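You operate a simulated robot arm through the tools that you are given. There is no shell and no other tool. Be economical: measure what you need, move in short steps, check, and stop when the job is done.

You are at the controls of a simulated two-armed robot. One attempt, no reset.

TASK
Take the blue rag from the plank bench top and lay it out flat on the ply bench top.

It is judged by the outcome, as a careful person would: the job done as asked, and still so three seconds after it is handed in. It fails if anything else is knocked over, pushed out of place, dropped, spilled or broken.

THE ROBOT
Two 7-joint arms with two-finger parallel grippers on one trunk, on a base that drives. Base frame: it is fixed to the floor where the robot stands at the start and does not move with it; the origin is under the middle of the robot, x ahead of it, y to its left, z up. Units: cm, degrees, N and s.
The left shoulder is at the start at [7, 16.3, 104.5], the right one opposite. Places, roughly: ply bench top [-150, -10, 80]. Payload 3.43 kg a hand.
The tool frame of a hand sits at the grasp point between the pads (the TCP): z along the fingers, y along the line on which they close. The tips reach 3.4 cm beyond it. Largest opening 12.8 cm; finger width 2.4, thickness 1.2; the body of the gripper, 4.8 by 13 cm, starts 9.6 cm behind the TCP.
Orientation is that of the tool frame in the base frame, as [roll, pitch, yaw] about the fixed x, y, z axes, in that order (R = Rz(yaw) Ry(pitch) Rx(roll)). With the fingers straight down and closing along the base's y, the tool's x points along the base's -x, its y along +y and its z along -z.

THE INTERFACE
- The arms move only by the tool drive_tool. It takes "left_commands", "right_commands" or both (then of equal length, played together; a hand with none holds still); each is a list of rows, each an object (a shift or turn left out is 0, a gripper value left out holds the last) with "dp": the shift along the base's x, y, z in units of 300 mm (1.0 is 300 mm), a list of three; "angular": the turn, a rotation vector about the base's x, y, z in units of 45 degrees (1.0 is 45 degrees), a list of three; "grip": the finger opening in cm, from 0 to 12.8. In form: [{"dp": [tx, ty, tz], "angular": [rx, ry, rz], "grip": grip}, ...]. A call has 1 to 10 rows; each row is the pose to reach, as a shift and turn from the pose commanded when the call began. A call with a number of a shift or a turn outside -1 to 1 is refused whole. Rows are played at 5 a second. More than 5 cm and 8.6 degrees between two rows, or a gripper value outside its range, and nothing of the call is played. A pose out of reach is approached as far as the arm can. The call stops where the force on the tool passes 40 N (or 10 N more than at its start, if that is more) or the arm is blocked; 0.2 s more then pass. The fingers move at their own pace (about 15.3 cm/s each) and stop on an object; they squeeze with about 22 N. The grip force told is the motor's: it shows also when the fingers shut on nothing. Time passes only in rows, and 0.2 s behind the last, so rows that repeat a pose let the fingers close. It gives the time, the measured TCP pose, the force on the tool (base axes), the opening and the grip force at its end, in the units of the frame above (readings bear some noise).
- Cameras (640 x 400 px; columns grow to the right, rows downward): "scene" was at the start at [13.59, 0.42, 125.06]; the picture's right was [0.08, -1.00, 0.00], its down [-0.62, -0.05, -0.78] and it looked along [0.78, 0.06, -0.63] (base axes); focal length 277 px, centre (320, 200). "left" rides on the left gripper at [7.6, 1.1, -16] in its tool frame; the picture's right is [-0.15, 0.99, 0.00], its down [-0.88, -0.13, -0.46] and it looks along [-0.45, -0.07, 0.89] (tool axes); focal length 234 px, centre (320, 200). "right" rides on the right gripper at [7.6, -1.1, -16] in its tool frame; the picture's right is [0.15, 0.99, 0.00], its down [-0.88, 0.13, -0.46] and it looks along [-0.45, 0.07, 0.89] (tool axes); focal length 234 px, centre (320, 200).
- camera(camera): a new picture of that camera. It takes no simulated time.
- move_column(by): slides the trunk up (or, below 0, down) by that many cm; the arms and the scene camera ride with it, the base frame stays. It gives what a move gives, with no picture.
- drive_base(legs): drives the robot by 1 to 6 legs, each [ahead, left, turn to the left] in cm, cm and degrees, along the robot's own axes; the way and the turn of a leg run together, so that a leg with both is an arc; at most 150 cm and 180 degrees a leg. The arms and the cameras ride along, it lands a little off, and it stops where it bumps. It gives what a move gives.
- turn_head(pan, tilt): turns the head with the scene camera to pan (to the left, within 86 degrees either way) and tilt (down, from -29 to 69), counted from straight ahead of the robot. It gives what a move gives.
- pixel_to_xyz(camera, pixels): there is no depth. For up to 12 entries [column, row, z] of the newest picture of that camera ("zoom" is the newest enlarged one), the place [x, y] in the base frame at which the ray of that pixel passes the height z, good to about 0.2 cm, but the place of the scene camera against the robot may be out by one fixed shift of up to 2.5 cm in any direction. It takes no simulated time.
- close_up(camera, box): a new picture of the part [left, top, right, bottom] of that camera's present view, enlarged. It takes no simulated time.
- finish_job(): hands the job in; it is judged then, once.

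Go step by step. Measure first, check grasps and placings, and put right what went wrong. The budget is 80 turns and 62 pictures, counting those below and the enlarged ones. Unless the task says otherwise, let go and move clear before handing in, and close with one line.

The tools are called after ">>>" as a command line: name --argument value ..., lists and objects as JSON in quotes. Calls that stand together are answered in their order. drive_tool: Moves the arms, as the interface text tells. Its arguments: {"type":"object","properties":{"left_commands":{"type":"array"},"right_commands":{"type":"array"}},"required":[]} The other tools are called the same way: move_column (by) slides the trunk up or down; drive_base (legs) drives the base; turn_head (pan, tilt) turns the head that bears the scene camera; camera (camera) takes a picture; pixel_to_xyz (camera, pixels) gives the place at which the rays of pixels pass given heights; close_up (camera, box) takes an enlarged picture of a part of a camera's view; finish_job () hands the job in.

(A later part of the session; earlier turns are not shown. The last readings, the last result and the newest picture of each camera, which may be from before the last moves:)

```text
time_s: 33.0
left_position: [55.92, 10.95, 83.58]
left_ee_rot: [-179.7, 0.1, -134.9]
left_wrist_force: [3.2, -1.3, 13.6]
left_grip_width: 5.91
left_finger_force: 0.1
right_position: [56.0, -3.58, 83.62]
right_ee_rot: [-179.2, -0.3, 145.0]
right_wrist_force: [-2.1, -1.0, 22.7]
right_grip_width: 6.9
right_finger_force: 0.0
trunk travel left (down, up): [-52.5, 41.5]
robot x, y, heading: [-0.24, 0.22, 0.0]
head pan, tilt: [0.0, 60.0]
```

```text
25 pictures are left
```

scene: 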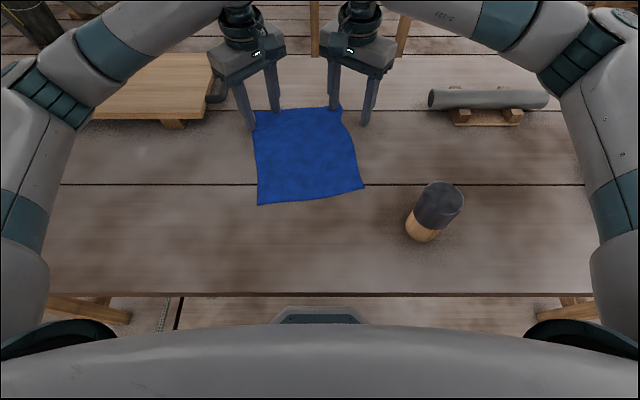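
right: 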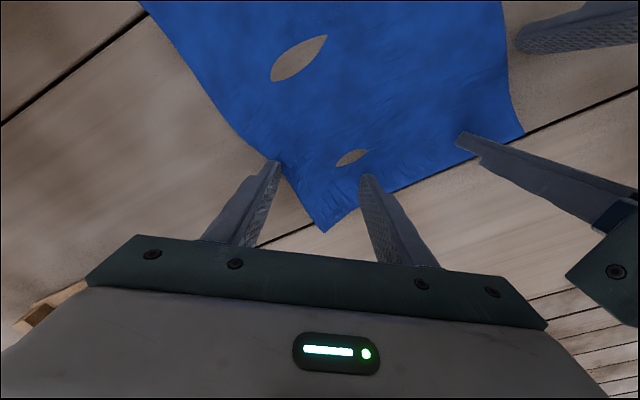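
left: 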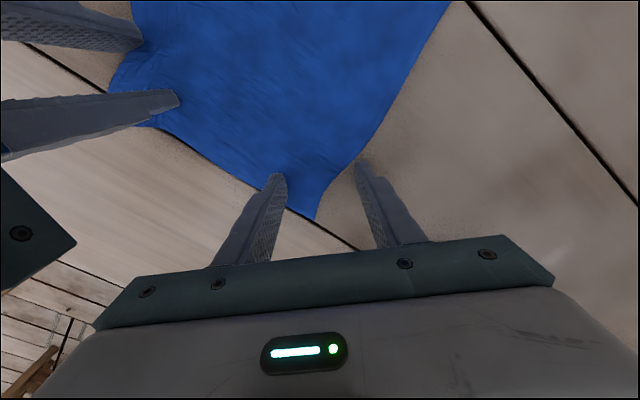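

Straddling the corner with both fingers on cloth. Close slowly to 1.2 with slight easing of pressure.

>>> drive_tool --right_commands '[{"grip": 6}, {"grip": 5, "dp": [0, 0, 0.002]}, {"grip": 4, "dp": [0, 0, 0.003]}, {"grip": 3, "dp": [0, 0, 0.004]}, {"grip": 2, "dp": [0, 0, 0.005]}, {"grip": 1.2, "dp": [0, 0, 0.007]}]'

>>> close_up --camera "right" --box '[220, 80, 460, 260]'

```text
time_s: 34.4
left_position: [55.88, 10.99, 83.54]
left_ee_rot: [-179.7, 0.1, -135.0]
left_wrist_force: [-1.4, -2.9, 13.5]
left_grip_width: 5.8
left_finger_force: 0.1
right_position: [55.72, -3.77, 83.57]
right_ee_rot: [-178.8, -0.3, 145.0]
right_wrist_force: [-1.4, 1.5, 14.6]
right_grip_width: 1.17
right_finger_force: 0.0
trunk travel left (down, up): [-52.5, 41.5]
robot x, y, heading: [-0.26, -0.34, 0.0]
head pan, tilt: [0.0, 60.0]
```

```text
2.22 times, centred on (340, 170) of right
```

zoom: 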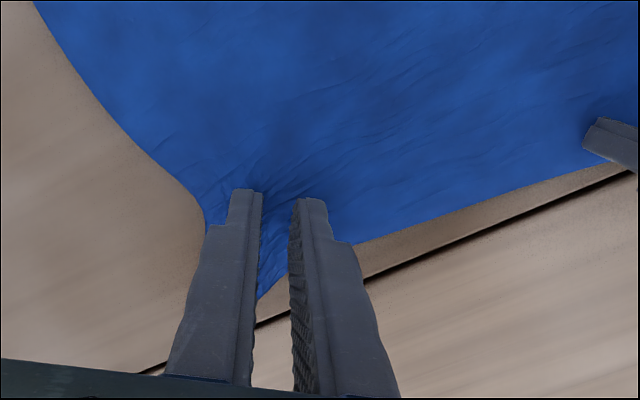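

The corner is bunched between the fingers. Close fully with a slight ease, then lift 2 cm.

>>> drive_tool --right_commands '[{"grip": 0.6, "dp": [0, 0, 0.003]}, {"grip": 0, "dp": [0, 0, 0.005]}, {"grip": 0, "dp": [0, 0, 0.005]}, {"grip": 0, "dp": [0, 0, 0.005]}, {"dp": [0, 0, 0.03]}, {"dp": [0, 0, 0.06]}]'

>>> close_up --camera "right" --box '[180, 40, 500, 260]'

```text
time_s: 35.8
left_position: [55.9, 10.87, 83.52]
left_ee_rot: [-179.7, 0.1, -134.9]
left_wrist_force: [-4.3, 0.2, 22.4]
left_grip_width: 5.87
left_finger_force: 0.0
right_position: [55.87, -3.74, 85.43]
right_ee_rot: [-178.9, -0.3, 145.1]
right_wrist_force: [-1.5, 0.0, -0.6]
right_grip_width: 0.02
right_finger_force: 21.9
trunk travel left (down, up): [-52.5, 41.5]
robot x, y, heading: [-0.11, 0.35, 0.5]
head pan, tilt: [0.0, 60.0]
```

```text
1.82 times, centred on (340, 150) of right
```

zoom: 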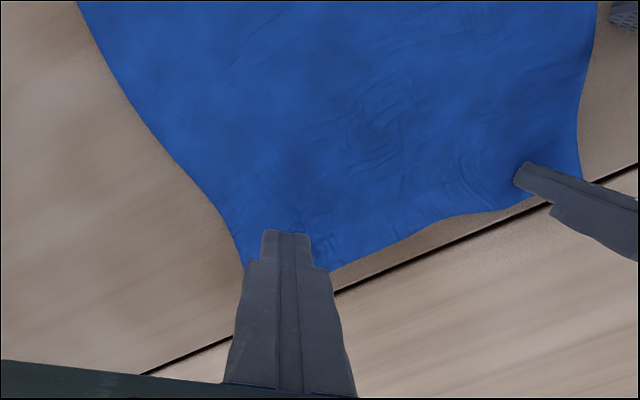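

Pinning with the other hand prevents a fold, and adjacent corners crowd the grippers. New plan: grip the rag's long left side at its two ends (24 cm apart), each hand closing along y as in the earlier success. First lift, straighten both hands, and back the base 12 cm for reach.

>>> drive_tool --left_commands '[{"dp": [0, 0, 0.1], "angular": [0, 0, 0]}, {"dp": [0, 0, 0.2], "angular": [0, 0, -0.167]}, {"dp": [0, 0.05, 0.3], "angular": [0, 0, -0.333]}, {"dp": [0, 0.1, 0.4], "angular": [0, 0, -0.5]}, {"dp": [0, 0.1, 0.4], "angular": [0, 0, -0.667]}, {"dp": [0, 0.1, 0.4], "angular": [0, 0, -0.833]}, {"dp": [0, 0.1, 0.4], "angular": [0, 0, -1.0], "grip": 7}]' --right_commands '[{"dp": [0, 0, 0.1], "grip": 7}, {"dp": [0, -0.1, 0.2]}, {"dp": [0, -0.2, 0.3], "angular": [0, 0, 0.15]}, {"dp": [0, -0.2, 0.35], "angular": [0, 0, 0.3]}, {"dp": [0, -0.2, 0.35], "angular": [0, 0, 0.45]}, {"dp": [0, -0.2, 0.35], "angular": [0, 0, 0.6]}, {"dp": [0, -0.2, 0.35], "angular": [0, 0, 0.777]}]'

>>> drive_base --legs '[[-12, 0, 0]]'

>>> camera --camera "scene"

```text
time_s: 37.4
left_position: [56.02, 14.11, 95.46]
left_ee_rot: [-179.8, -0.1, 179.8]
left_wrist_force: [0.2, 0.5, -0.2]
left_grip_width: 6.99
left_finger_force: 0.1
right_position: [56.05, -9.69, 95.83]
right_ee_rot: [-178.8, -0.4, -179.9]
right_wrist_force: [-0.1, -0.3, -0.2]
right_grip_width: 7.01
right_finger_force: 0.1
trunk travel left (down, up): [-52.5, 41.5]
robot x, y, heading: [-0.19, -0.13, 0.0]
head pan, tilt: [0.0, 60.0]
```

```text
time_s: 38.6
left_position: [43.9, 13.98, 95.45]
left_ee_rot: [-179.8, 0.0, 179.9]
left_wrist_force: [-1.4, -0.1, 0.7]
left_grip_width: 7.01
left_finger_force: 0.1
right_position: [43.97, -9.65, 95.94]
right_ee_rot: [-178.8, -0.3, -179.9]
right_wrist_force: [0.1, 0.6, -0.1]
right_grip_width: 7.01
right_finger_force: 0.0
trunk travel left (down, up): [-52.5, 41.5]
robot x, y, heading: [-11.72, 0.24, -0.1]
head pan, tilt: [0.0, 60.0]
```

```text
22 pictures are left
```

scene: 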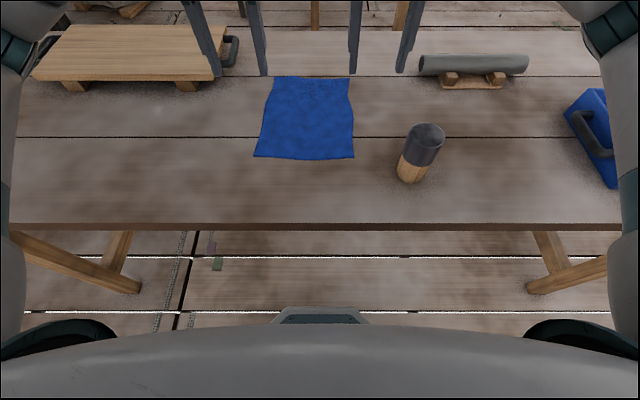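

The rag lies squarer now: corners (273,77), (350,78), (354,158), (254,156). Measuring them (scene camera offset known about +1.7 in x, +0.2 in y).

>>> pixel_to_xyz --camera "scene" --pixels '[[273, 77, 80.2], [350, 78, 80.2], [354, 158, 80.2], [254, 156, 80.2], [430, 130, 90], [262, 130, 80.2]]'

```text
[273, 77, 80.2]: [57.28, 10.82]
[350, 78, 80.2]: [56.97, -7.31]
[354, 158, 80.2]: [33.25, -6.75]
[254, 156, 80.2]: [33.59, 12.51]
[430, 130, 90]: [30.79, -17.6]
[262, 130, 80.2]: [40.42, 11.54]
```

Corrected corners: far-left (59,11), near-left (35.3,12.7). I'll set the left hand at (56, 7) with a 7 cm opening, pressed down.

>>> drive_tool --left_commands '[{"dp": [0.13, -0.06, -0.02]}, {"dp": [0.26, -0.12, -0.06]}, {"dp": [0.35, -0.19, -0.12]}, {"dp": [0.403, -0.233, -0.22]}, {"dp": [0.403, -0.233, -0.32]}, {"dp": [0.403, -0.233, -0.38]}, {"dp": [0.403, -0.233, -0.4]}, {"dp": [0.403, -0.233, -0.407]}, {"dp": [0.403, -0.233, -0.407]}]'

>>> camera --camera "left"

```text
time_s: 40.6
left_position: [56.12, 7.04, 83.63]
left_ee_rot: [-179.8, 0.3, -179.9]
left_wrist_force: [7.5, 1.0, 30.2]
left_grip_width: 7.0
left_finger_force: 0.1
right_position: [43.91, -9.67, 96.06]
right_ee_rot: [-179.0, -0.3, 180.0]
right_wrist_force: [0.6, 0.1, -0.9]
right_grip_width: 6.97
right_finger_force: 0.0
trunk travel left (down, up): [-52.5, 41.5]
robot x, y, heading: [-12.04, -0.04, 0.2]
head pan, tilt: [0.0, 60.0]
```

```text
21 pictures are left
```

left: 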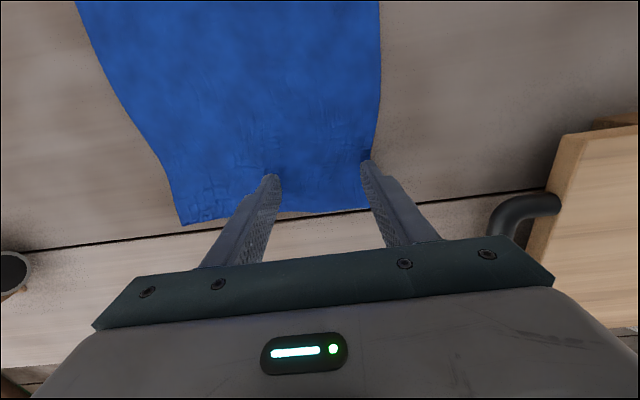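

Both fingers on the cloth, outer one on the edge. Close gradually and lift 1.5 cm.

>>> drive_tool --left_commands '[{"dp": [0, 0, 0.002], "grip": 6}, {"dp": [0, 0, 0.002], "grip": 5}, {"dp": [0, 0, 0.002], "grip": 4}, {"dp": [0, 0, 0.002], "grip": 3}, {"dp": [0, 0, 0.002], "grip": 2}, {"dp": [0, 0, 0.002], "grip": 1.5}, {"dp": [0, 0, 0.002], "grip": 0.5}, {"dp": [0, 0, 0.002], "grip": 0}, {"dp": [0, 0, 0.002], "grip": 0}, {"dp": [0, 0, 0.002], "grip": 0}]'

>>> drive_tool --left_commands '[{"dp": [0, 0, 0.02]}, {"dp": [0, 0, 0.04]}, {"dp": [0, 0, 0.05]}]'

```text
time_s: 42.8
left_position: [55.82, 6.85, 83.59]
left_ee_rot: [-179.8, 0.2, -180.0]
left_wrist_force: [0.0, -7.6, 32.3]
left_grip_width: 0.5
left_finger_force: 21.9
right_position: [43.84, -9.86, 96.01]
right_ee_rot: [-178.9, -0.1, 180.0]
right_wrist_force: [0.7, 0.4, 0.3]
right_grip_width: 6.99
right_finger_force: 0.1
trunk travel left (down, up): [-52.5, 41.5]
robot x, y, heading: [-11.92, 0.3, 0.1]
head pan, tilt: [0.0, 60.0]
```

```text
time_s: 43.6
left_position: [56.08, 7.05, 84.67]
left_ee_rot: [-179.9, -0.1, -179.9]
left_wrist_force: [0.7, -0.1, -0.7]
left_grip_width: 0.28
left_finger_force: 21.9
right_position: [44.05, -9.67, 95.83]
right_ee_rot: [-178.8, -0.4, -179.9]
right_wrist_force: [0.7, -0.2, 0.6]
right_grip_width: 7.02
right_finger_force: 0.1
trunk travel left (down, up): [-52.5, 41.5]
robot x, y, heading: [-11.98, -0.14, 0.4]
head pan, tilt: [0.0, 60.0]
```

Left holds (0.28 cm). Bring the right hand over the near-left corner and look.

>>> drive_tool --right_commands '[{"dp": [-0.1, 0.05, 0]}, {"dp": [-0.19, 0.16, 0]}, {"dp": [-0.19, 0.31, 0]}, {"dp": [-0.19, 0.46, 0]}, {"dp": [-0.19, 0.596, 0]}, {"dp": [-0.19, 0.596, -0.15]}, {"dp": [-0.19, 0.596, -0.28]}, {"dp": [-0.19, 0.596, -0.28]}]'

>>> camera --camera "right"

>>> camera --camera "scene"

```text
time_s: 45.4
left_position: [56.13, 7.14, 84.76]
left_ee_rot: [-179.9, -0.1, -179.9]
left_wrist_force: [-0.6, 0.3, -0.1]
left_grip_width: 0.3
left_finger_force: 22.2
right_position: [38.13, 8.04, 87.33]
right_ee_rot: [-178.9, -0.3, -179.9]
right_wrist_force: [0.4, -0.8, 0.9]
right_grip_width: 6.99
right_finger_force: 0.1
trunk travel left (down, up): [-52.5, 41.5]
robot x, y, heading: [-11.9, 0.16, 0.2]
head pan, tilt: [0.0, 60.0]
```

```text
20 pictures are left
```

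right: 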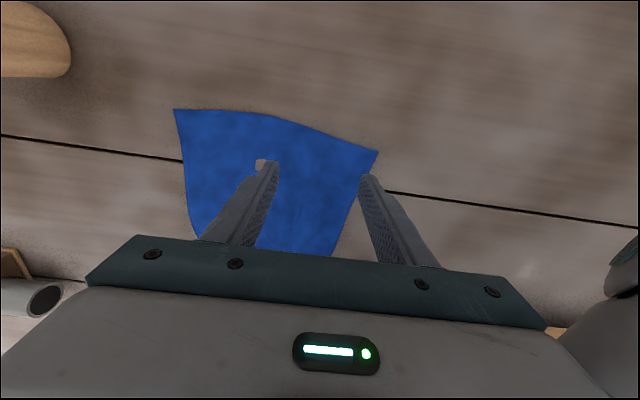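

```text
19 pictures are left
```

scene: 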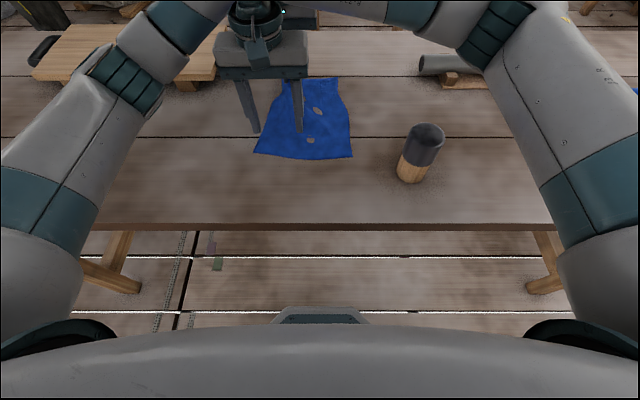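

The near-left corner is at (377,152) in the right view, and the right hand's left finger is slightly off the edge. Measure.

>>> pixel_to_xyz --camera "right" --pixels '[[377, 152, 80.2], [174, 109, 80.2], [357, 195, 80.2]]'

```text
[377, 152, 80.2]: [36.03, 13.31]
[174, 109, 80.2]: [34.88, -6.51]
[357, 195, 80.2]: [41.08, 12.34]
```

The corner is at (36.0,13.3). Adjust to (39, 7.6) and press down.

>>> drive_tool --right_commands '[{"dp": [0.03, -0.015, -0.06]}, {"dp": [0.03, -0.015, -0.11]}, {"dp": [0.03, -0.015, -0.125]}, {"dp": [0.03, -0.015, -0.132]}, {"dp": [0.03, -0.015, -0.132]}]'

```text
time_s: 46.6
left_position: [56.11, 7.02, 84.86]
left_ee_rot: [-179.8, -0.1, 179.9]
left_wrist_force: [-0.1, -0.5, -0.4]
left_grip_width: 0.29
left_finger_force: 21.6
right_position: [39.18, 7.6, 83.79]
right_ee_rot: [-178.9, -0.3, -180.0]
right_wrist_force: [-0.4, 0.6, 4.8]
right_grip_width: 6.98
right_finger_force: 0.1
trunk travel left (down, up): [-52.5, 41.5]
robot x, y, heading: [-11.87, 0.38, 0.2]
head pan, tilt: [0.0, 60.0]
```

Only 4.8 N, and the right hand is rolled 1.1°; level it and press further.

>>> drive_tool --right_commands '[{"dp": [0, 0, 0.005], "angular": [-0.024, 0, 0]}, {"dp": [0, 0, -0.005], "angular": [-0.024, 0, 0]}, {"dp": [0, 0, -0.012], "angular": [-0.024, 0, 0]}, {"dp": [0, 0, -0.016], "angular": [-0.024, 0, 0]}]'

>>> camera --camera "right"

```text
time_s: 47.5
left_position: [55.99, 6.96, 84.71]
left_ee_rot: [-179.8, -0.1, 179.9]
left_wrist_force: [0.2, 0.5, -0.4]
left_grip_width: 0.29
left_finger_force: 21.8
right_position: [39.28, 7.87, 83.49]
right_ee_rot: [-178.2, 0.0, -180.0]
right_wrist_force: [-4.8, -1.8, 18.9]
right_grip_width: 6.85
right_finger_force: 0.1
trunk travel left (down, up): [-52.5, 41.5]
robot x, y, heading: [-11.91, -0.1, 0.1]
head pan, tilt: [0.0, 60.0]
stopped in row 4 (right hand): the force on the tool passed its limit (the readings are from after the stop); the commanded pose is now the measured one
```

```text
18 pictures are left
```

right: 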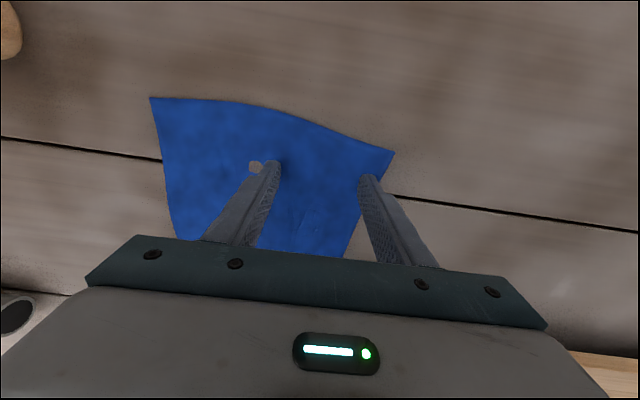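

The outer finger bears the load and tilts the hand (roll −178.2). Raise a little, level it in free air, then press again gently.

>>> drive_tool --right_commands '[{"dp": [0, 0, 0.04], "angular": [-0.04, 0, 0], "grip": 7}, {"dp": [0, -0.005, 0.04], "angular": [-0.04, 0, 0]}, {"dp": [0, -0.005, 0.04], "angular": [-0.04, 0, 0]}]'

>>> drive_tool --right_commands '[{"dp": [0, 0, -0.03]}, {"dp": [0, 0, -0.04]}, {"dp": [0, 0, -0.045]}, {"dp": [0, 0, -0.045]}]'

```text
time_s: 48.3
left_position: [56.04, 7.09, 84.73]
left_ee_rot: [-179.8, 0.0, -180.0]
left_wrist_force: [0.4, -1.1, -0.2]
left_grip_width: 0.3
left_finger_force: 21.9
right_position: [39.33, 7.67, 84.61]
right_ee_rot: [-176.3, 0.0, 180.0]
right_wrist_force: [-0.8, -0.7, 0.1]
right_grip_width: 7.01
right_finger_force: 0.0
trunk travel left (down, up): [-52.5, 41.5]
robot x, y, heading: [-12.03, -0.26, 0.1]
head pan, tilt: [0.0, 60.0]
```

```text
time_s: 49.4
left_position: [56.06, 6.95, 84.67]
left_ee_rot: [-179.8, -0.1, -180.0]
left_wrist_force: [0.7, -0.1, -0.3]
left_grip_width: 0.31
left_finger_force: 22.1
right_position: [39.43, 7.81, 83.86]
right_ee_rot: [-176.6, 0.2, -180.0]
right_wrist_force: [-4.1, -1.9, 17.7]
right_grip_width: 6.81
right_finger_force: 0.1
trunk travel left (down, up): [-52.5, 41.5]
robot x, y, heading: [-11.87, -0.33, 0.1]
head pan, tilt: [0.0, 60.0]
stopped in row 4 (right hand): the force on the tool passed its limit (the readings are from after the stop); the commanded pose is now the measured one
```

Because of the 180° yaw, the roll sign is flipped: I need a positive x turn of 3.5°. Raise, level, press again.

>>> drive_tool --right_commands '[{"dp": [0, 0, 0.035], "angular": [0.04, 0, 0], "grip": 7}, {"dp": [0, -0.007, 0.035], "angular": [0.078, 0, 0]}, {"dp": [0, -0.007, 0.035], "angular": [0.078, 0, 0]}]'

>>> drive_tool --right_commands '[{"dp": [0, 0, -0.03]}, {"dp": [0, 0, -0.04]}, {"dp": [0, 0, -0.046]}, {"dp": [0, 0, -0.046]}]'

```text
time_s: 50.2
left_position: [56.08, 7.02, 84.73]
left_ee_rot: [-179.8, -0.1, -179.9]
left_wrist_force: [0.8, -0.8, 0.3]
left_grip_width: 0.3
left_finger_force: 22.1
right_position: [39.42, 7.65, 84.58]
right_ee_rot: [-180.0, 0.1, 179.9]
right_wrist_force: [-0.7, 0.0, -0.3]
right_grip_width: 7.01
right_finger_force: 0.0
trunk travel left (down, up): [-52.5, 41.5]
robot x, y, heading: [-12.34, 0.06, -0.1]
head pan, tilt: [0.0, 60.0]
```

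```text
time_s: 51.2
left_position: [55.88, 6.94, 84.95]
left_ee_rot: [-179.7, 0.0, 180.0]
left_wrist_force: [0.3, -0.5, -0.2]
left_grip_width: 0.31
left_finger_force: 21.8
right_position: [39.41, 7.56, 83.56]
right_ee_rot: [179.9, 0.4, 179.9]
right_wrist_force: [5.9, -3.2, 35.3]
right_grip_width: 7.02
right_finger_force: 0.0
trunk travel left (down, up): [-52.5, 41.5]
robot x, y, heading: [-11.98, -0.2, -0.2]
head pan, tilt: [0.0, 60.0]
```

Level now and pressing 35 N; ease a touch and close slowly.

>>> drive_tool --right_commands '[{"dp": [0, 0, 0.004], "grip": 6}, {"dp": [0, 0, 0.004], "grip": 5}, {"dp": [0, 0, 0.004], "grip": 4}, {"dp": [0, 0, 0.004], "grip": 3}, {"dp": [0, 0, 0.004], "grip": 2}, {"dp": [0, 0, 0.004], "grip": 1.5}, {"dp": [0, 0, 0.004], "grip": 0.5}, {"dp": [0, 0, 0.004], "grip": 0}, {"dp": [0, 0, 0.004], "grip": 0}, {"dp": [0, 0, 0.004], "grip": 0}]'

>>> drive_tool --right_commands '[{"dp": [0, 0, 0.02]}, {"dp": [0, 0, 0.04]}, {"dp": [0, 0, 0.05]}]'

>>> camera --camera "right"

```text
time_s: 53.4
left_position: [55.88, 7.08, 84.82]
left_ee_rot: [-179.7, 0.2, -180.0]
left_wrist_force: [0.3, -0.5, -0.7]
left_grip_width: 0.28
left_finger_force: 21.5
right_position: [39.29, 7.65, 83.54]
right_ee_rot: [179.8, 0.4, 179.8]
right_wrist_force: [1.7, 7.0, 34.5]
right_grip_width: 0.75
right_finger_force: 22.4
trunk travel left (down, up): [-52.5, 41.5]
robot x, y, heading: [-12.27, 0.02, 0.2]
head pan, tilt: [0.0, 60.0]
```

```text
time_s: 54.2
left_position: [56.17, 7.04, 84.66]
left_ee_rot: [-179.8, -0.2, 180.0]
left_wrist_force: [0.6, 0.0, 0.2]
left_grip_width: 0.29
left_finger_force: 21.9
right_position: [39.48, 7.33, 84.77]
right_ee_rot: [-179.9, 0.1, 179.9]
right_wrist_force: [-0.9, 0.2, 0.9]
right_grip_width: 0.28
right_finger_force: 22.6
trunk travel left (down, up): [-52.5, 41.5]
robot x, y, heading: [-11.97, -0.21, 0.0]
head pan, tilt: [0.0, 60.0]
```

```text
17 pictures are left
```

right: 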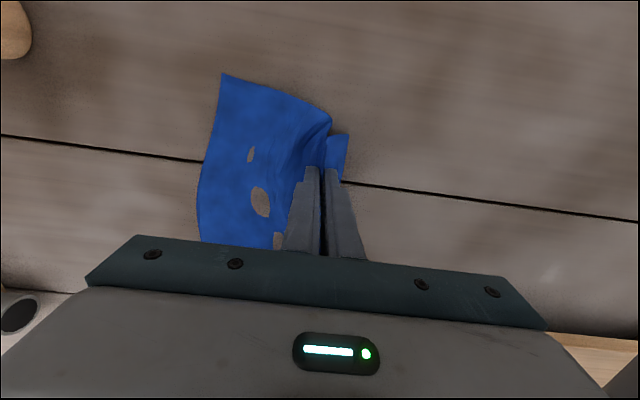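

Both hands hold the rag (0.29, 0.28 cm, fold visible). Lift both together by 27 cm.

>>> drive_tool --left_commands '[{"dp": [0, 0, 0.05]}, {"dp": [0, 0, 0.12]}, {"dp": [0, 0, 0.22]}, {"dp": [0, 0, 0.32]}, {"dp": [0, 0, 0.42]}, {"dp": [0, 0, 0.52]}, {"dp": [0, 0, 0.62]}, {"dp": [0, 0, 0.72]}, {"dp": [0, 0, 0.82]}, {"dp": [0, 0, 0.9]}]' --right_commands '[{"dp": [0, 0, 0.05]}, {"dp": [0, 0, 0.12]}, {"dp": [0, 0, 0.22]}, {"dp": [0, 0, 0.32]}, {"dp": [0, 0, 0.42]}, {"dp": [0, 0, 0.52]}, {"dp": [0, 0, 0.62]}, {"dp": [0, 0, 0.72]}, {"dp": [0, 0, 0.82]}, {"dp": [0, 0, 0.9]}]'

>>> turn_head --pan 5 --tilt 35

>>> camera --camera "scene"

```text
time_s: 56.4
left_position: [56.12, 7.33, 111.9]
left_ee_rot: [-179.8, 0.0, 180.0]
left_wrist_force: [0.9, -0.1, 0.3]
left_grip_width: 0.31
left_finger_force: 22.3
right_position: [39.33, 7.64, 112.05]
right_ee_rot: [179.9, 0.2, 179.9]
right_wrist_force: [0.2, 0.6, -0.3]
right_grip_width: 0.3
right_finger_force: 22.6
trunk travel left (down, up): [-52.5, 41.5]
robot x, y, heading: [-11.82, -0.17, -0.3]
head pan, tilt: [0.0, 60.0]
```

```text
time_s: 57.3
left_position: [56.25, 7.31, 111.81]
left_ee_rot: [-179.8, -0.2, 180.0]
left_wrist_force: [0.2, -0.5, -0.6]
left_grip_width: 0.29
left_finger_force: 22.1
right_position: [39.55, 7.63, 111.96]
right_ee_rot: [180.0, 0.1, 179.9]
right_wrist_force: [-0.2, 0.3, 0.3]
right_grip_width: 0.28
right_finger_force: 22.1
trunk travel left (down, up): [-52.5, 41.5]
robot x, y, heading: [-11.95, 0.32, -0.2]
head pan, tilt: [5.0, 35.0]
```

```text
16 pictures are left
```

scene: 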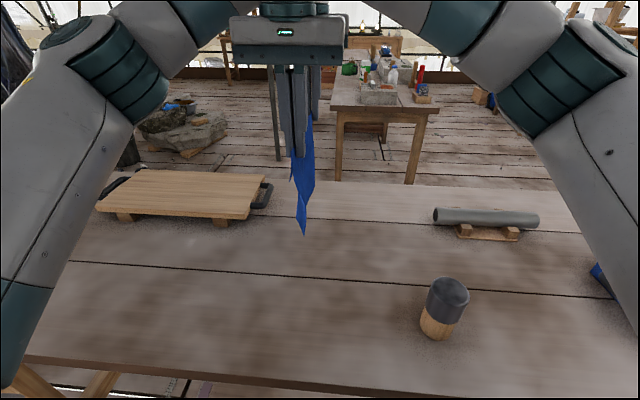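

The rag hangs freely as a curtain. Back away 28 cm and turn 180° in two halves, then look at the ply bench.

>>> drive_base --legs '[[-28, 0, 0], [0, 0, 90], [0, 0, 90]]'

>>> turn_head --pan 0 --tilt 35

>>> camera --camera "scene"

```text
time_s: 66.8
left_position: [-108.8, -3.79, 111.79]
left_ee_rot: [-179.9, -0.1, -2.9]
left_wrist_force: [0.7, -0.4, -0.4]
left_grip_width: 0.24
left_finger_force: 22.3
right_position: [-92.09, -5.15, 111.78]
right_ee_rot: [-179.9, 0.2, -3.0]
right_wrist_force: [-0.1, -0.4, -0.9]
right_grip_width: 0.24
right_finger_force: 21.6
trunk travel left (down, up): [-52.5, 41.5]
robot x, y, heading: [-40.26, -0.07, 177.2]
head pan, tilt: [5.0, 35.0]
```

```text
time_s: 67.4
left_position: [-108.7, -3.76, 111.74]
left_ee_rot: [-179.7, -0.1, -2.9]
left_wrist_force: [0.2, -0.2, -0.5]
left_grip_width: 0.25
left_finger_force: 21.6
right_position: [-92.19, -5.18, 111.92]
right_ee_rot: [179.9, 0.2, -3.2]
right_wrist_force: [1.0, 0.8, 0.7]
right_grip_width: 0.27
right_finger_force: 22.2
trunk travel left (down, up): [-52.5, 41.5]
robot x, y, heading: [-40.42, -0.12, 176.9]
head pan, tilt: [0.0, 35.0]
```

```text
15 pictures are left
```

scene: 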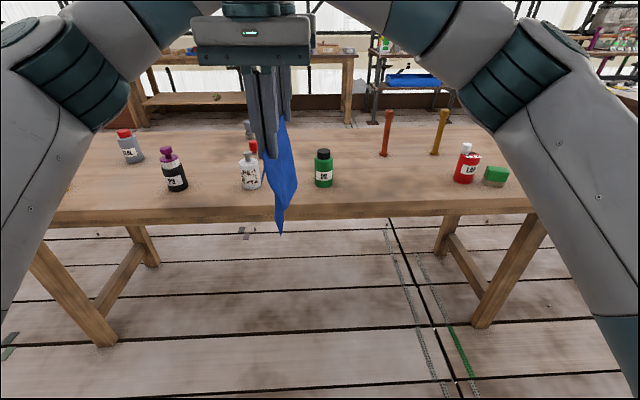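

The ply bench holds bottles and standing tools; there's free space between the green bottle (323,186) and red bottle (465,182), in front of the sticks. I'll measure object bases and edges.

>>> pixel_to_xyz --camera "scene" --pixels '[[323, 187, 80], [465, 183, 80], [495, 186, 80], [384, 156, 80], [435, 154, 80], [250, 189, 80], [177, 190, 80], [135, 163, 80], [340, 210, 80], [500, 200, 80], [350, 128, 80], [100, 215, 80]]'

```text
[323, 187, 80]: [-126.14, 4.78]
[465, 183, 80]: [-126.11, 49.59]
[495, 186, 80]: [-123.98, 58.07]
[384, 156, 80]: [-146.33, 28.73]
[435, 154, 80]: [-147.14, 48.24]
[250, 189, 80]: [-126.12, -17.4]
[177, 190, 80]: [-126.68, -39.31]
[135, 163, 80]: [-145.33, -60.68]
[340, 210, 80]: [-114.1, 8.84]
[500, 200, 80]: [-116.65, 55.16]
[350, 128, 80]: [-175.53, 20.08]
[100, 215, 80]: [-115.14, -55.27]
```

Free patch: x −119…−144, y 15…40 between the green bottle and red bottle, in front of the sticks. I'll slide the base right 42 cm (straightening the heading 3°), then ahead.

>>> drive_base --legs '[[0, 0, 3], [0, -42, 0]]'

>>> camera --camera "scene"

```text
time_s: 70.4
left_position: [-108.54, 34.66, 111.71]
left_ee_rot: [-179.8, -0.1, 0.0]
left_wrist_force: [-0.8, -0.4, -1.3]
left_grip_width: 0.25
left_finger_force: 22.4
right_position: [-91.79, 34.08, 111.89]
right_ee_rot: [180.0, 0.2, -0.1]
right_wrist_force: [0.5, 0.0, -0.3]
right_grip_width: 0.25
right_finger_force: 22.4
trunk travel left (down, up): [-52.5, 41.5]
robot x, y, heading: [-40.56, 41.72, -180.0]
head pan, tilt: [0.0, 35.0]
```

```text
14 pictures are left
```

scene: 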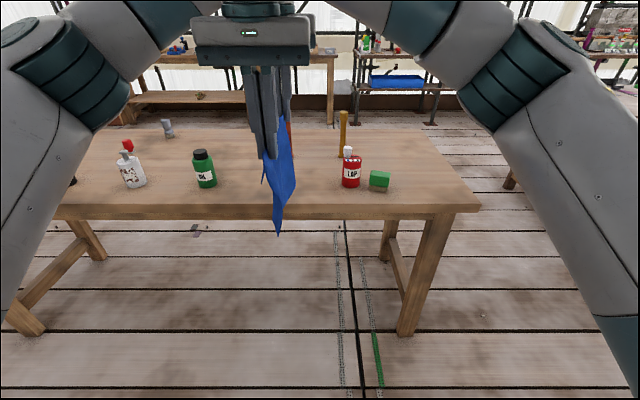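

Everything is in line: green bottle base (205,187), red bottle base (351,188), brown stick (342,157). Re-measure before driving in.

>>> pixel_to_xyz --camera "scene" --pixels '[[205, 187, 80], [351, 188, 80], [342, 157, 80], [290, 158, 80], [240, 207, 80], [350, 207, 80], [204, 150, 95], [352, 148, 95]]'

```text
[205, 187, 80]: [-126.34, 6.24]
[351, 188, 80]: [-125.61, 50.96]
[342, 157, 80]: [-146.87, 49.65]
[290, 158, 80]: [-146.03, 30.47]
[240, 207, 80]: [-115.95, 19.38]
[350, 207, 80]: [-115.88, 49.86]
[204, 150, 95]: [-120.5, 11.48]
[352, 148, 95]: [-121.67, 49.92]
```

Drive ahead 32 cm so the rag hangs between the bottles, short of the sticks, and look.

>>> drive_base --legs '[[32, 0, 0]]'

>>> turn_head --pan 0 --tilt 50

>>> camera --camera "scene"

```text
time_s: 72.5
left_position: [-140.75, 34.51, 111.88]
left_ee_rot: [-179.8, -0.1, 0.0]
left_wrist_force: [-0.2, -0.6, 0.3]
left_grip_width: 0.25
left_finger_force: 21.9
right_position: [-123.96, 34.06, 111.92]
right_ee_rot: [180.0, 0.1, -0.2]
right_wrist_force: [-0.2, -0.2, -0.8]
right_grip_width: 0.3
right_finger_force: 21.9
trunk travel left (down, up): [-52.5, 41.5]
robot x, y, heading: [-72.41, 41.76, -180.3]
head pan, tilt: [0.0, 35.0]
```

```text
time_s: 73.3
left_position: [-140.67, 34.55, 111.76]
left_ee_rot: [-179.7, -0.1, 0.1]
left_wrist_force: [-0.4, 0.4, -0.5]
left_grip_width: 0.26
left_finger_force: 22.3
right_position: [-123.91, 33.97, 111.97]
right_ee_rot: [180.0, 0.3, -0.1]
right_wrist_force: [-0.5, 0.3, -0.3]
right_grip_width: 0.28
right_finger_force: 22.0
trunk travel left (down, up): [-52.5, 41.5]
robot x, y, heading: [-72.18, 41.62, -179.8]
head pan, tilt: [0.0, 50.0]
```

```text
13 pictures are left
```

scene: 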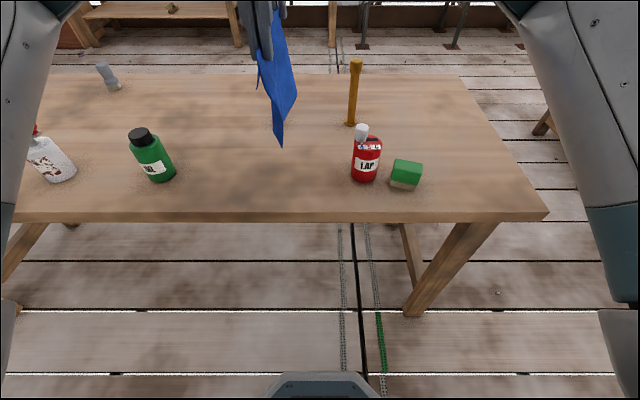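

The rag hangs clear of everything. Lower both hands 12 cm straight and check where the bottom edge is.

>>> drive_tool --left_commands '[{"dp": [0, 0, -0.1]}, {"dp": [0, 0, -0.2]}, {"dp": [0, 0, -0.3]}, {"dp": [0, 0, -0.4]}, {"dp": [0, 0, -0.4]}]' --right_commands '[{"dp": [0, 0, -0.1]}, {"dp": [0, 0, -0.2]}, {"dp": [0, 0, -0.3]}, {"dp": [0, 0, -0.4]}, {"dp": [0, 0, -0.4]}]'

>>> camera --camera "scene"

```text
time_s: 74.5
left_position: [-140.68, 34.57, 99.87]
left_ee_rot: [-179.9, 0.0, 0.1]
left_wrist_force: [0.2, 0.6, -1.1]
left_grip_width: 0.27
left_finger_force: 21.8
right_position: [-123.92, 34.13, 99.98]
right_ee_rot: [-179.9, 0.2, -0.1]
right_wrist_force: [0.0, 0.3, -0.5]
right_grip_width: 0.29
right_finger_force: 22.4
trunk travel left (down, up): [-52.5, 41.5]
robot x, y, heading: [-72.32, 41.83, -179.9]
head pan, tilt: [0.0, 50.0]
```

```text
12 pictures are left
```

scene: 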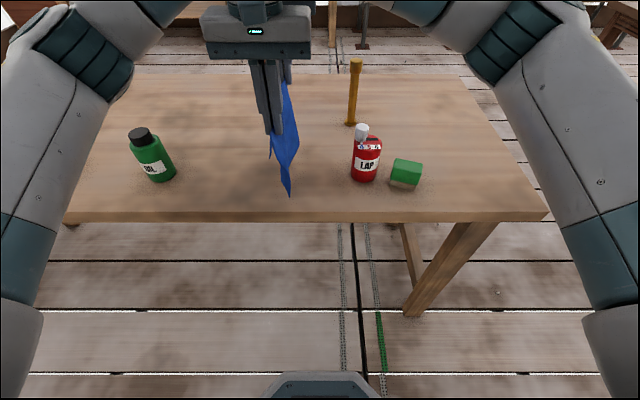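

The bottom corner (290,196) is about at the table surface. Now lay it: sweep both hands in an arc to robot-left (−y) while lowering, ending just above the surface.

>>> drive_tool --left_commands '[{"dp": [0, -0.094, -0.02]}, {"dp": [0, -0.186, -0.05]}, {"dp": [0, -0.272, -0.09]}, {"dp": [0, -0.35, -0.14]}, {"dp": [0, -0.417, -0.205]}, {"dp": [0, -0.47, -0.28]}, {"dp": [0, -0.51, -0.36]}, {"dp": [0, -0.54, -0.44]}, {"dp": [0, -0.555, -0.5]}, {"dp": [0, -0.555, -0.51]}]' --right_commands '[{"dp": [0, -0.094, -0.02]}, {"dp": [0, -0.186, -0.05]}, {"dp": [0, -0.272, -0.09]}, {"dp": [0, -0.35, -0.14]}, {"dp": [0, -0.417, -0.205]}, {"dp": [0, -0.47, -0.28]}, {"dp": [0, -0.51, -0.36]}, {"dp": [0, -0.54, -0.44]}, {"dp": [0, -0.555, -0.5]}, {"dp": [0, -0.555, -0.51]}]'

>>> camera --camera "scene"

```text
time_s: 76.7
left_position: [-140.66, 17.95, 84.43]
left_ee_rot: [-179.8, -0.2, 0.0]
left_wrist_force: [-0.3, -0.5, -0.2]
left_grip_width: 0.27
left_finger_force: 21.8
right_position: [-124.0, 17.16, 84.41]
right_ee_rot: [-179.9, 0.1, -0.1]
right_wrist_force: [0.0, 0.3, 0.0]
right_grip_width: 0.26
right_finger_force: 22.0
trunk travel left (down, up): [-52.5, 41.5]
robot x, y, heading: [-72.33, 41.65, -180.1]
head pan, tilt: [0.0, 50.0]
```

```text
11 pictures are left
```

scene: 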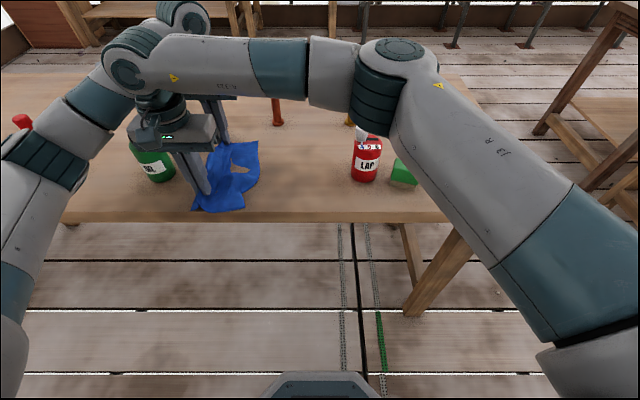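

The rag is laid to the right of the grippers, spanning (258,145) to (195,210), all on the table. Lower to touch and open slowly while lightly pressing, so the folds spread.

>>> drive_tool --left_commands '[{"dp": [0, 0, -0.015]}, {"dp": [0, 0, -0.025]}, {"dp": [0, 0, -0.03]}, {"dp": [0, 0, -0.03], "grip": 1}, {"dp": [0, 0, -0.03], "grip": 2}, {"dp": [0, 0, -0.03], "grip": 3.5}, {"dp": [0, 0, -0.03], "grip": 5}, {"dp": [0, 0, -0.03], "grip": 6}]' --right_commands '[{"dp": [0, 0, -0.015]}, {"dp": [0, 0, -0.025]}, {"dp": [0, 0, -0.03]}, {"dp": [0, 0, -0.03], "grip": 1}, {"dp": [0, 0, -0.03], "grip": 2}, {"dp": [0, 0, -0.03], "grip": 3.5}, {"dp": [0, 0, -0.03], "grip": 5}, {"dp": [0, 0, -0.03], "grip": 6}]'

>>> drive_tool --left_commands '[{"dp": [0, 0, 0.08]}, {"dp": [0, 0, 0.2]}, {"dp": [0, 0, 0.35]}, {"dp": [0, 0, 0.5]}, {"dp": [0, 0.1, 0.6]}, {"dp": [0, 0.1, 0.6]}]' --right_commands '[{"dp": [0, 0, 0.08]}, {"dp": [0, 0, 0.2]}, {"dp": [0, 0, 0.35]}, {"dp": [0, 0, 0.5]}, {"dp": [0, 0.1, 0.6]}, {"dp": [0, 0.1, 0.6]}]'

>>> camera --camera "right"

```text
time_s: 78.5
left_position: [-140.47, 17.89, 83.65]
left_ee_rot: [-179.9, -0.1, 0.0]
left_wrist_force: [-0.2, -2.1, 9.3]
left_grip_width: 5.94
left_finger_force: 0.2
right_position: [-123.97, 17.32, 83.77]
right_ee_rot: [-179.9, 0.4, -0.1]
right_wrist_force: [0.0, 0.6, 0.3]
right_grip_width: 6.0
right_finger_force: 0.1
trunk travel left (down, up): [-52.5, 41.5]
robot x, y, heading: [-72.52, 41.22, -180.2]
head pan, tilt: [0.0, 50.0]
```

```text
time_s: 79.9
left_position: [-140.64, 20.57, 101.43]
left_ee_rot: [-179.7, -0.1, 0.1]
left_wrist_force: [-0.4, -0.9, -0.4]
left_grip_width: 5.99
left_finger_force: 0.0
right_position: [-124.0, 20.15, 102.02]
right_ee_rot: [-179.8, 0.1, 0.0]
right_wrist_force: [-0.5, -0.2, -0.1]
right_grip_width: 6.0
right_finger_force: 0.1
trunk travel left (down, up): [-52.5, 41.5]
robot x, y, heading: [-72.48, 41.69, -180.2]
head pan, tilt: [0.0, 50.0]
```

```text
10 pictures are left
```

right: 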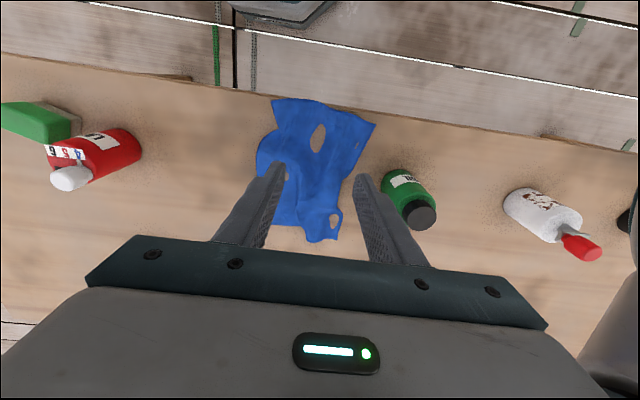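

The rag still has folds. Raise and part the hands for a clear look from the head camera.

>>> drive_tool --left_commands '[{"dp": [0, 0, 0.15]}, {"dp": [0, -0.1, 0.25]}, {"dp": [0, -0.25, 0.3]}, {"dp": [0, -0.4, 0.3]}, {"dp": [0, -0.55, 0.3]}]' --right_commands '[{"dp": [0, 0.1, 0.1]}, {"dp": [0, 0.22, 0.2]}, {"dp": [0, 0.36, 0.25]}, {"dp": [0, 0.5, 0.25]}, {"dp": [0, 0.65, 0.25]}]'

>>> close_up --camera "scene" --box '[100, 80, 420, 280]'

```text
time_s: 81.1
left_position: [-140.73, 4.48, 110.53]
left_ee_rot: [-179.8, -0.1, -0.1]
left_wrist_force: [-0.2, 0.0, 0.4]
left_grip_width: 6.0
left_finger_force: 0.0
right_position: [-123.8, 39.94, 109.51]
right_ee_rot: [180.0, 0.2, -0.1]
right_wrist_force: [0.1, -0.1, 0.3]
right_grip_width: 5.98
right_finger_force: 0.2
trunk travel left (down, up): [-52.5, 41.5]
robot x, y, heading: [-72.61, 42.0, -180.2]
head pan, tilt: [0.0, 50.0]
```

```text
2.00 times, centred on (260, 180) of scene
```

zoom: 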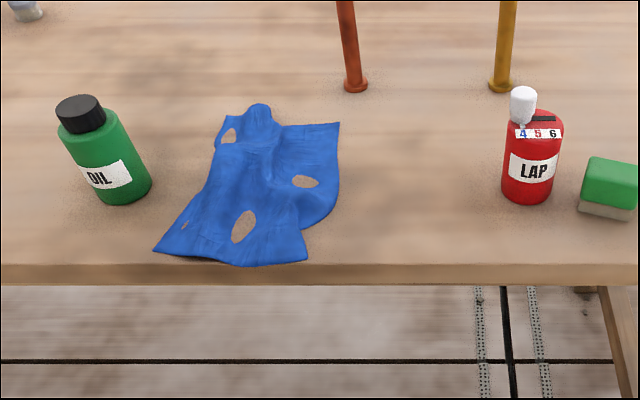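

The near edge is spread ((153,250)–(308,262)); the far edge is gathered around (258,108) and the right side has a wrinkle at (305,225). I'll measure points to plan pressing and drawing it out.

>>> pixel_to_xyz --camera "zoom" --pixels '[[153, 250, 80.2], [308, 262, 80.2], [225, 115, 80.2], [340, 123, 80.2], [258, 106, 81], [338, 195, 80.2], [303, 228, 80.2], [207, 190, 80.2], [300, 277, 80], [140, 205, 80], [352, 92, 80]]'

```text
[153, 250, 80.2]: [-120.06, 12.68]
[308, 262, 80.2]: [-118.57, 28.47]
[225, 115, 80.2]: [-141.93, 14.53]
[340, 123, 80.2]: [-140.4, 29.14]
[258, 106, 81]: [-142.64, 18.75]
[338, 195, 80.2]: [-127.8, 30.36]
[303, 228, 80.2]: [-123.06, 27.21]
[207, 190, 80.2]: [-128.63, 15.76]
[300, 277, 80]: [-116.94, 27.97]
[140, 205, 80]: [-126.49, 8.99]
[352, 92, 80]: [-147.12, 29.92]
```

Widths are 15–16 cm where 20 is natural. I'll press the far-left corner with the left hand's inner finger and the far-right corner with the right's, then draw right.

>>> drive_tool --left_commands '[{"dp": [0, 0.1, 0]}, {"dp": [-0.027, 0.2, 0]}, {"dp": [-0.027, 0.28, 0]}, {"dp": [-0.027, 0.28, -0.12]}, {"dp": [-0.027, 0.28, -0.27]}, {"dp": [-0.027, 0.28, -0.42]}, {"dp": [-0.027, 0.28, -0.57]}, {"dp": [-0.027, 0.28, -0.72]}, {"dp": [-0.027, 0.28, -0.84]}, {"dp": [-0.027, 0.28, -0.84]}]' --right_commands '[{"dp": [-0.14, -0.08, 0]}, {"dp": [-0.28, -0.16, 0]}, {"dp": [-0.42, -0.24, 0]}, {"dp": [-0.567, -0.29, 0]}, {"dp": [-0.567, -0.31, -0.15]}, {"dp": [-0.567, -0.31, -0.3]}, {"dp": [-0.567, -0.31, -0.46]}, {"dp": [-0.567, -0.31, -0.62]}, {"dp": [-0.567, -0.31, -0.78]}, {"dp": [-0.567, -0.31, -0.8]}]'

>>> drive_tool --left_commands '[{"dp": [0, 0, -0.03]}, {"dp": [0, 0, -0.05]}, {"dp": [0, 0, -0.062]}, {"dp": [0, 0, -0.065]}, {"dp": [0, 0, -0.065]}]' --right_commands '[{"dp": [0, 0, -0.03]}, {"dp": [0, 0, -0.05]}, {"dp": [0, 0, -0.062]}, {"dp": [0, 0, -0.068]}, {"dp": [0, 0, -0.068]}]'

>>> camera --camera "left"

```text
time_s: 83.3
left_position: [-141.17, 12.76, 85.66]
left_ee_rot: [-179.8, 0.0, 0.0]
left_wrist_force: [0.8, 0.0, 1.0]
left_grip_width: 6.01
left_finger_force: 0.0
right_position: [-140.99, 30.61, 84.97]
right_ee_rot: [-179.9, 0.1, -0.1]
right_wrist_force: [-0.7, 0.2, 0.6]
right_grip_width: 6.02
right_finger_force: 0.1
trunk travel left (down, up): [-52.5, 41.5]
robot x, y, heading: [-72.51, 41.4, -179.7]
head pan, tilt: [0.0, 50.0]
```

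```text
time_s: 84.5
left_position: [-141.22, 12.87, 83.79]
left_ee_rot: [-179.7, 0.0, 0.0]
left_wrist_force: [-0.2, -0.3, -0.3]
left_grip_width: 5.99
left_finger_force: 0.0
right_position: [-140.87, 30.75, 83.58]
right_ee_rot: [179.7, 0.5, -0.3]
right_wrist_force: [-7.3, -1.1, 29.4]
right_grip_width: 6.06
right_finger_force: 0.6
trunk travel left (down, up): [-52.5, 41.5]
robot x, y, heading: [-72.51, 41.73, -179.9]
head pan, tilt: [0.0, 50.0]
```

```text
8 pictures are left
```

left: 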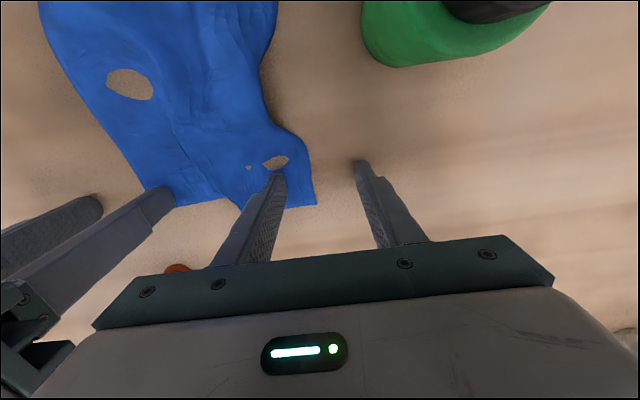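

Left finger is on the far-left corner but not pressing yet; press left down 0.4 cm more, then draw right hand +4.5 cm in y.

>>> drive_tool --left_commands '[{"dp": [0, 0, -0.008]}, {"dp": [0, 0, -0.013]}, {"dp": [0, -0.01, -0.015]}, {"dp": [0, -0.02, -0.015]}, {"dp": [0, -0.03, -0.015]}, {"dp": [0, -0.03, -0.015]}, {"dp": [0, -0.03, -0.015]}, {"dp": [0, -0.03, -0.015]}]' --right_commands '[{"dp": [0, 0, 0]}, {"dp": [0, 0, 0]}, {"dp": [0, 0.03, 0]}, {"dp": [0, 0.06, 0]}, {"dp": [0, 0.09, 0]}, {"dp": [0, 0.12, 0]}, {"dp": [0, 0.15, 0]}, {"dp": [0, 0.15, 0]}]'

```text
time_s: 86.3
left_position: [-141.06, 11.91, 83.55]
left_ee_rot: [-179.8, 0.4, 0.0]
left_wrist_force: [-1.2, 8.3, 30.6]
left_grip_width: 6.53
left_finger_force: 4.6
right_position: [-140.62, 35.04, 83.59]
right_ee_rot: [179.8, 0.4, 0.1]
right_wrist_force: [-0.2, -15.6, 25.9]
right_grip_width: 6.89
right_finger_force: 7.4
trunk travel left (down, up): [-52.5, 41.5]
robot x, y, heading: [-72.45, 41.78, -180.1]
head pan, tilt: [0.0, 50.0]
```

Both hands feel the cloth's tension (8 and 16 N), so the far edge is stretched. Lift both well clear (20 cm), move over the near edge, and look.

>>> drive_tool --left_commands '[{"dp": [0, 0, 0.15], "grip": 6}, {"dp": [0, 0, 0.3]}, {"dp": [0, 0, 0.45]}, {"dp": [0, 0, 0.6]}, {"dp": [0, 0, 0.7]}, {"dp": [0.13, 0, 0.7]}, {"dp": [0.26, 0, 0.7]}, {"dp": [0.4, 0, 0.7]}, {"dp": [0.52, -0.01, 0.7]}, {"dp": [0.585, -0.015, 0.7]}]' --right_commands '[{"dp": [0, 0, 0.15], "grip": 6}, {"dp": [0, 0, 0.3]}, {"dp": [0, 0, 0.45]}, {"dp": [0, 0, 0.6]}, {"dp": [0, 0, 0.7]}, {"dp": [0.13, 0, 0.7]}, {"dp": [0.26, 0, 0.7]}, {"dp": [0.4, -0.05, 0.7]}, {"dp": [0.52, -0.1, 0.7]}, {"dp": [0.585, -0.14, 0.7]}]'

>>> close_up --camera "scene" --box '[100, 80, 420, 280]'

```text
time_s: 88.5
left_position: [-123.8, 11.36, 103.97]
left_ee_rot: [-179.8, 0.0, 0.1]
left_wrist_force: [0.9, -0.5, 0.0]
left_grip_width: 6.02
left_finger_force: 0.0
right_position: [-123.49, 30.71, 104.21]
right_ee_rot: [-179.9, 0.2, -0.2]
right_wrist_force: [-0.3, -0.6, -0.5]
right_grip_width: 6.0
right_finger_force: 0.1
trunk travel left (down, up): [-52.5, 41.5]
robot x, y, heading: [-72.78, 41.32, 180.1]
head pan, tilt: [0.0, 50.0]
```

```text
2.00 times, centred on (260, 180) of scene
```

zoom: 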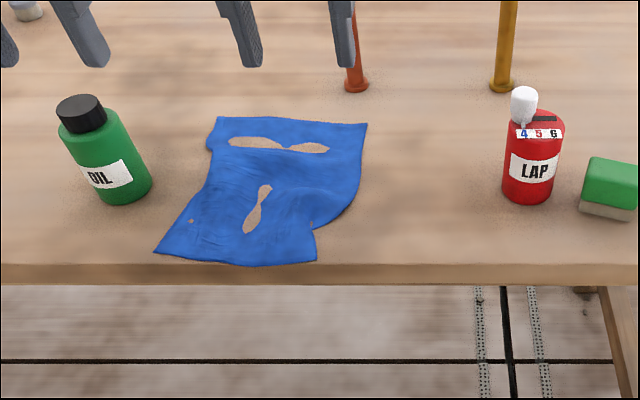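

The far edge is now nicely spread. Press down at the near corners, then draw the right hand right again.

>>> drive_tool --left_commands '[{"dp": [0, 0, -0.15]}, {"dp": [0, 0, -0.3]}, {"dp": [0, 0, -0.45]}, {"dp": [0, 0, -0.58]}, {"dp": [0, 0, -0.65]}, {"dp": [0, 0, -0.67]}, {"dp": [0, 0, -0.685]}, {"dp": [0, 0, -0.688]}]' --right_commands '[{"dp": [0, 0, -0.15]}, {"dp": [0, 0, -0.3]}, {"dp": [0, 0, -0.45]}, {"dp": [0, 0, -0.58]}, {"dp": [0, 0, -0.65]}, {"dp": [0, 0, -0.675]}, {"dp": [0, 0, -0.69]}, {"dp": [0, 0, -0.693]}]'

```text
time_s: 90.3
left_position: [-123.83, 11.48, 83.64]
left_ee_rot: [-179.8, 0.0, -0.1]
left_wrist_force: [-2.6, -1.9, 10.2]
left_grip_width: 5.95
left_finger_force: 0.0
right_position: [-123.38, 30.89, 83.68]
right_ee_rot: [179.9, 0.3, -0.1]
right_wrist_force: [-1.5, -0.1, 12.2]
right_grip_width: 6.02
right_finger_force: 0.2
trunk travel left (down, up): [-52.5, 41.5]
robot x, y, heading: [-72.55, 41.68, -180.0]
head pan, tilt: [0.0, 50.0]
```

Both are touching (10–12 N). Press a bit more and draw right 4 cm.

>>> drive_tool --left_commands '[{"dp": [0, 0, -0.004]}, {"dp": [0, 0, -0.006]}, {"dp": [0, 0, -0.006]}, {"dp": [0, 0, -0.006]}, {"dp": [0, 0, -0.006]}, {"dp": [0, 0, -0.006]}, {"dp": [0, 0, -0.006]}]' --right_commands '[{"dp": [0, 0, -0.004]}, {"dp": [0, 0.02, -0.006]}, {"dp": [0, 0.05, -0.006]}, {"dp": [0, 0.08, -0.006]}, {"dp": [0, 0.11, -0.006]}, {"dp": [0, 0.135, -0.006]}, {"dp": [0, 0.135, -0.006]}]'

>>> drive_tool --left_commands '[{"dp": [0, 0, 0.15], "grip": 6}, {"dp": [0, 0, 0.3]}, {"dp": [0, 0, 0.45]}, {"dp": [0, 0, 0.6]}, {"dp": [0, 0, 0.7]}]' --right_commands '[{"dp": [0, 0, 0.15], "grip": 6}, {"dp": [0, 0, 0.3]}, {"dp": [0, 0, 0.45]}, {"dp": [0, 0, 0.6]}, {"dp": [0, 0, 0.7]}]'

>>> close_up --camera "scene" --box '[100, 80, 420, 280]'

```text
time_s: 91.9
left_position: [-123.59, 11.41, 83.57]
left_ee_rot: [-179.8, 0.2, 0.1]
left_wrist_force: [-4.3, 8.8, 33.0]
left_grip_width: 6.52
left_finger_force: 4.1
right_position: [-122.99, 34.79, 83.55]
right_ee_rot: [179.6, 0.5, -0.1]
right_wrist_force: [0.3, -19.9, 31.1]
right_grip_width: 7.21
right_finger_force: 10.2
trunk travel left (down, up): [-52.5, 41.5]
robot x, y, heading: [-72.6, 41.71, -180.0]
head pan, tilt: [0.0, 50.0]
```

```text
time_s: 93.1
left_position: [-123.85, 11.47, 104.24]
left_ee_rot: [-179.8, -0.1, 0.1]
left_wrist_force: [0.7, 0.5, 0.4]
left_grip_width: 5.99
left_finger_force: 0.1
right_position: [-123.19, 35.04, 104.19]
right_ee_rot: [-180.0, 0.2, -0.2]
right_wrist_force: [0.3, 0.2, 0.0]
right_grip_width: 6.0
right_finger_force: 0.1
trunk travel left (down, up): [-52.5, 41.5]
robot x, y, heading: [-72.51, 41.61, -180.0]
head pan, tilt: [0.0, 50.0]
```

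```text
2.00 times, centred on (260, 180) of scene
```

zoom: 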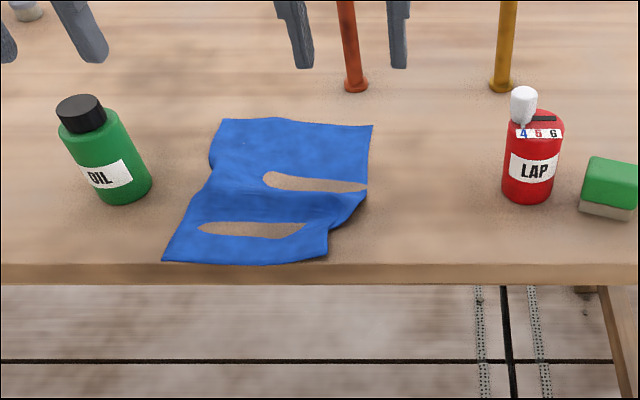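

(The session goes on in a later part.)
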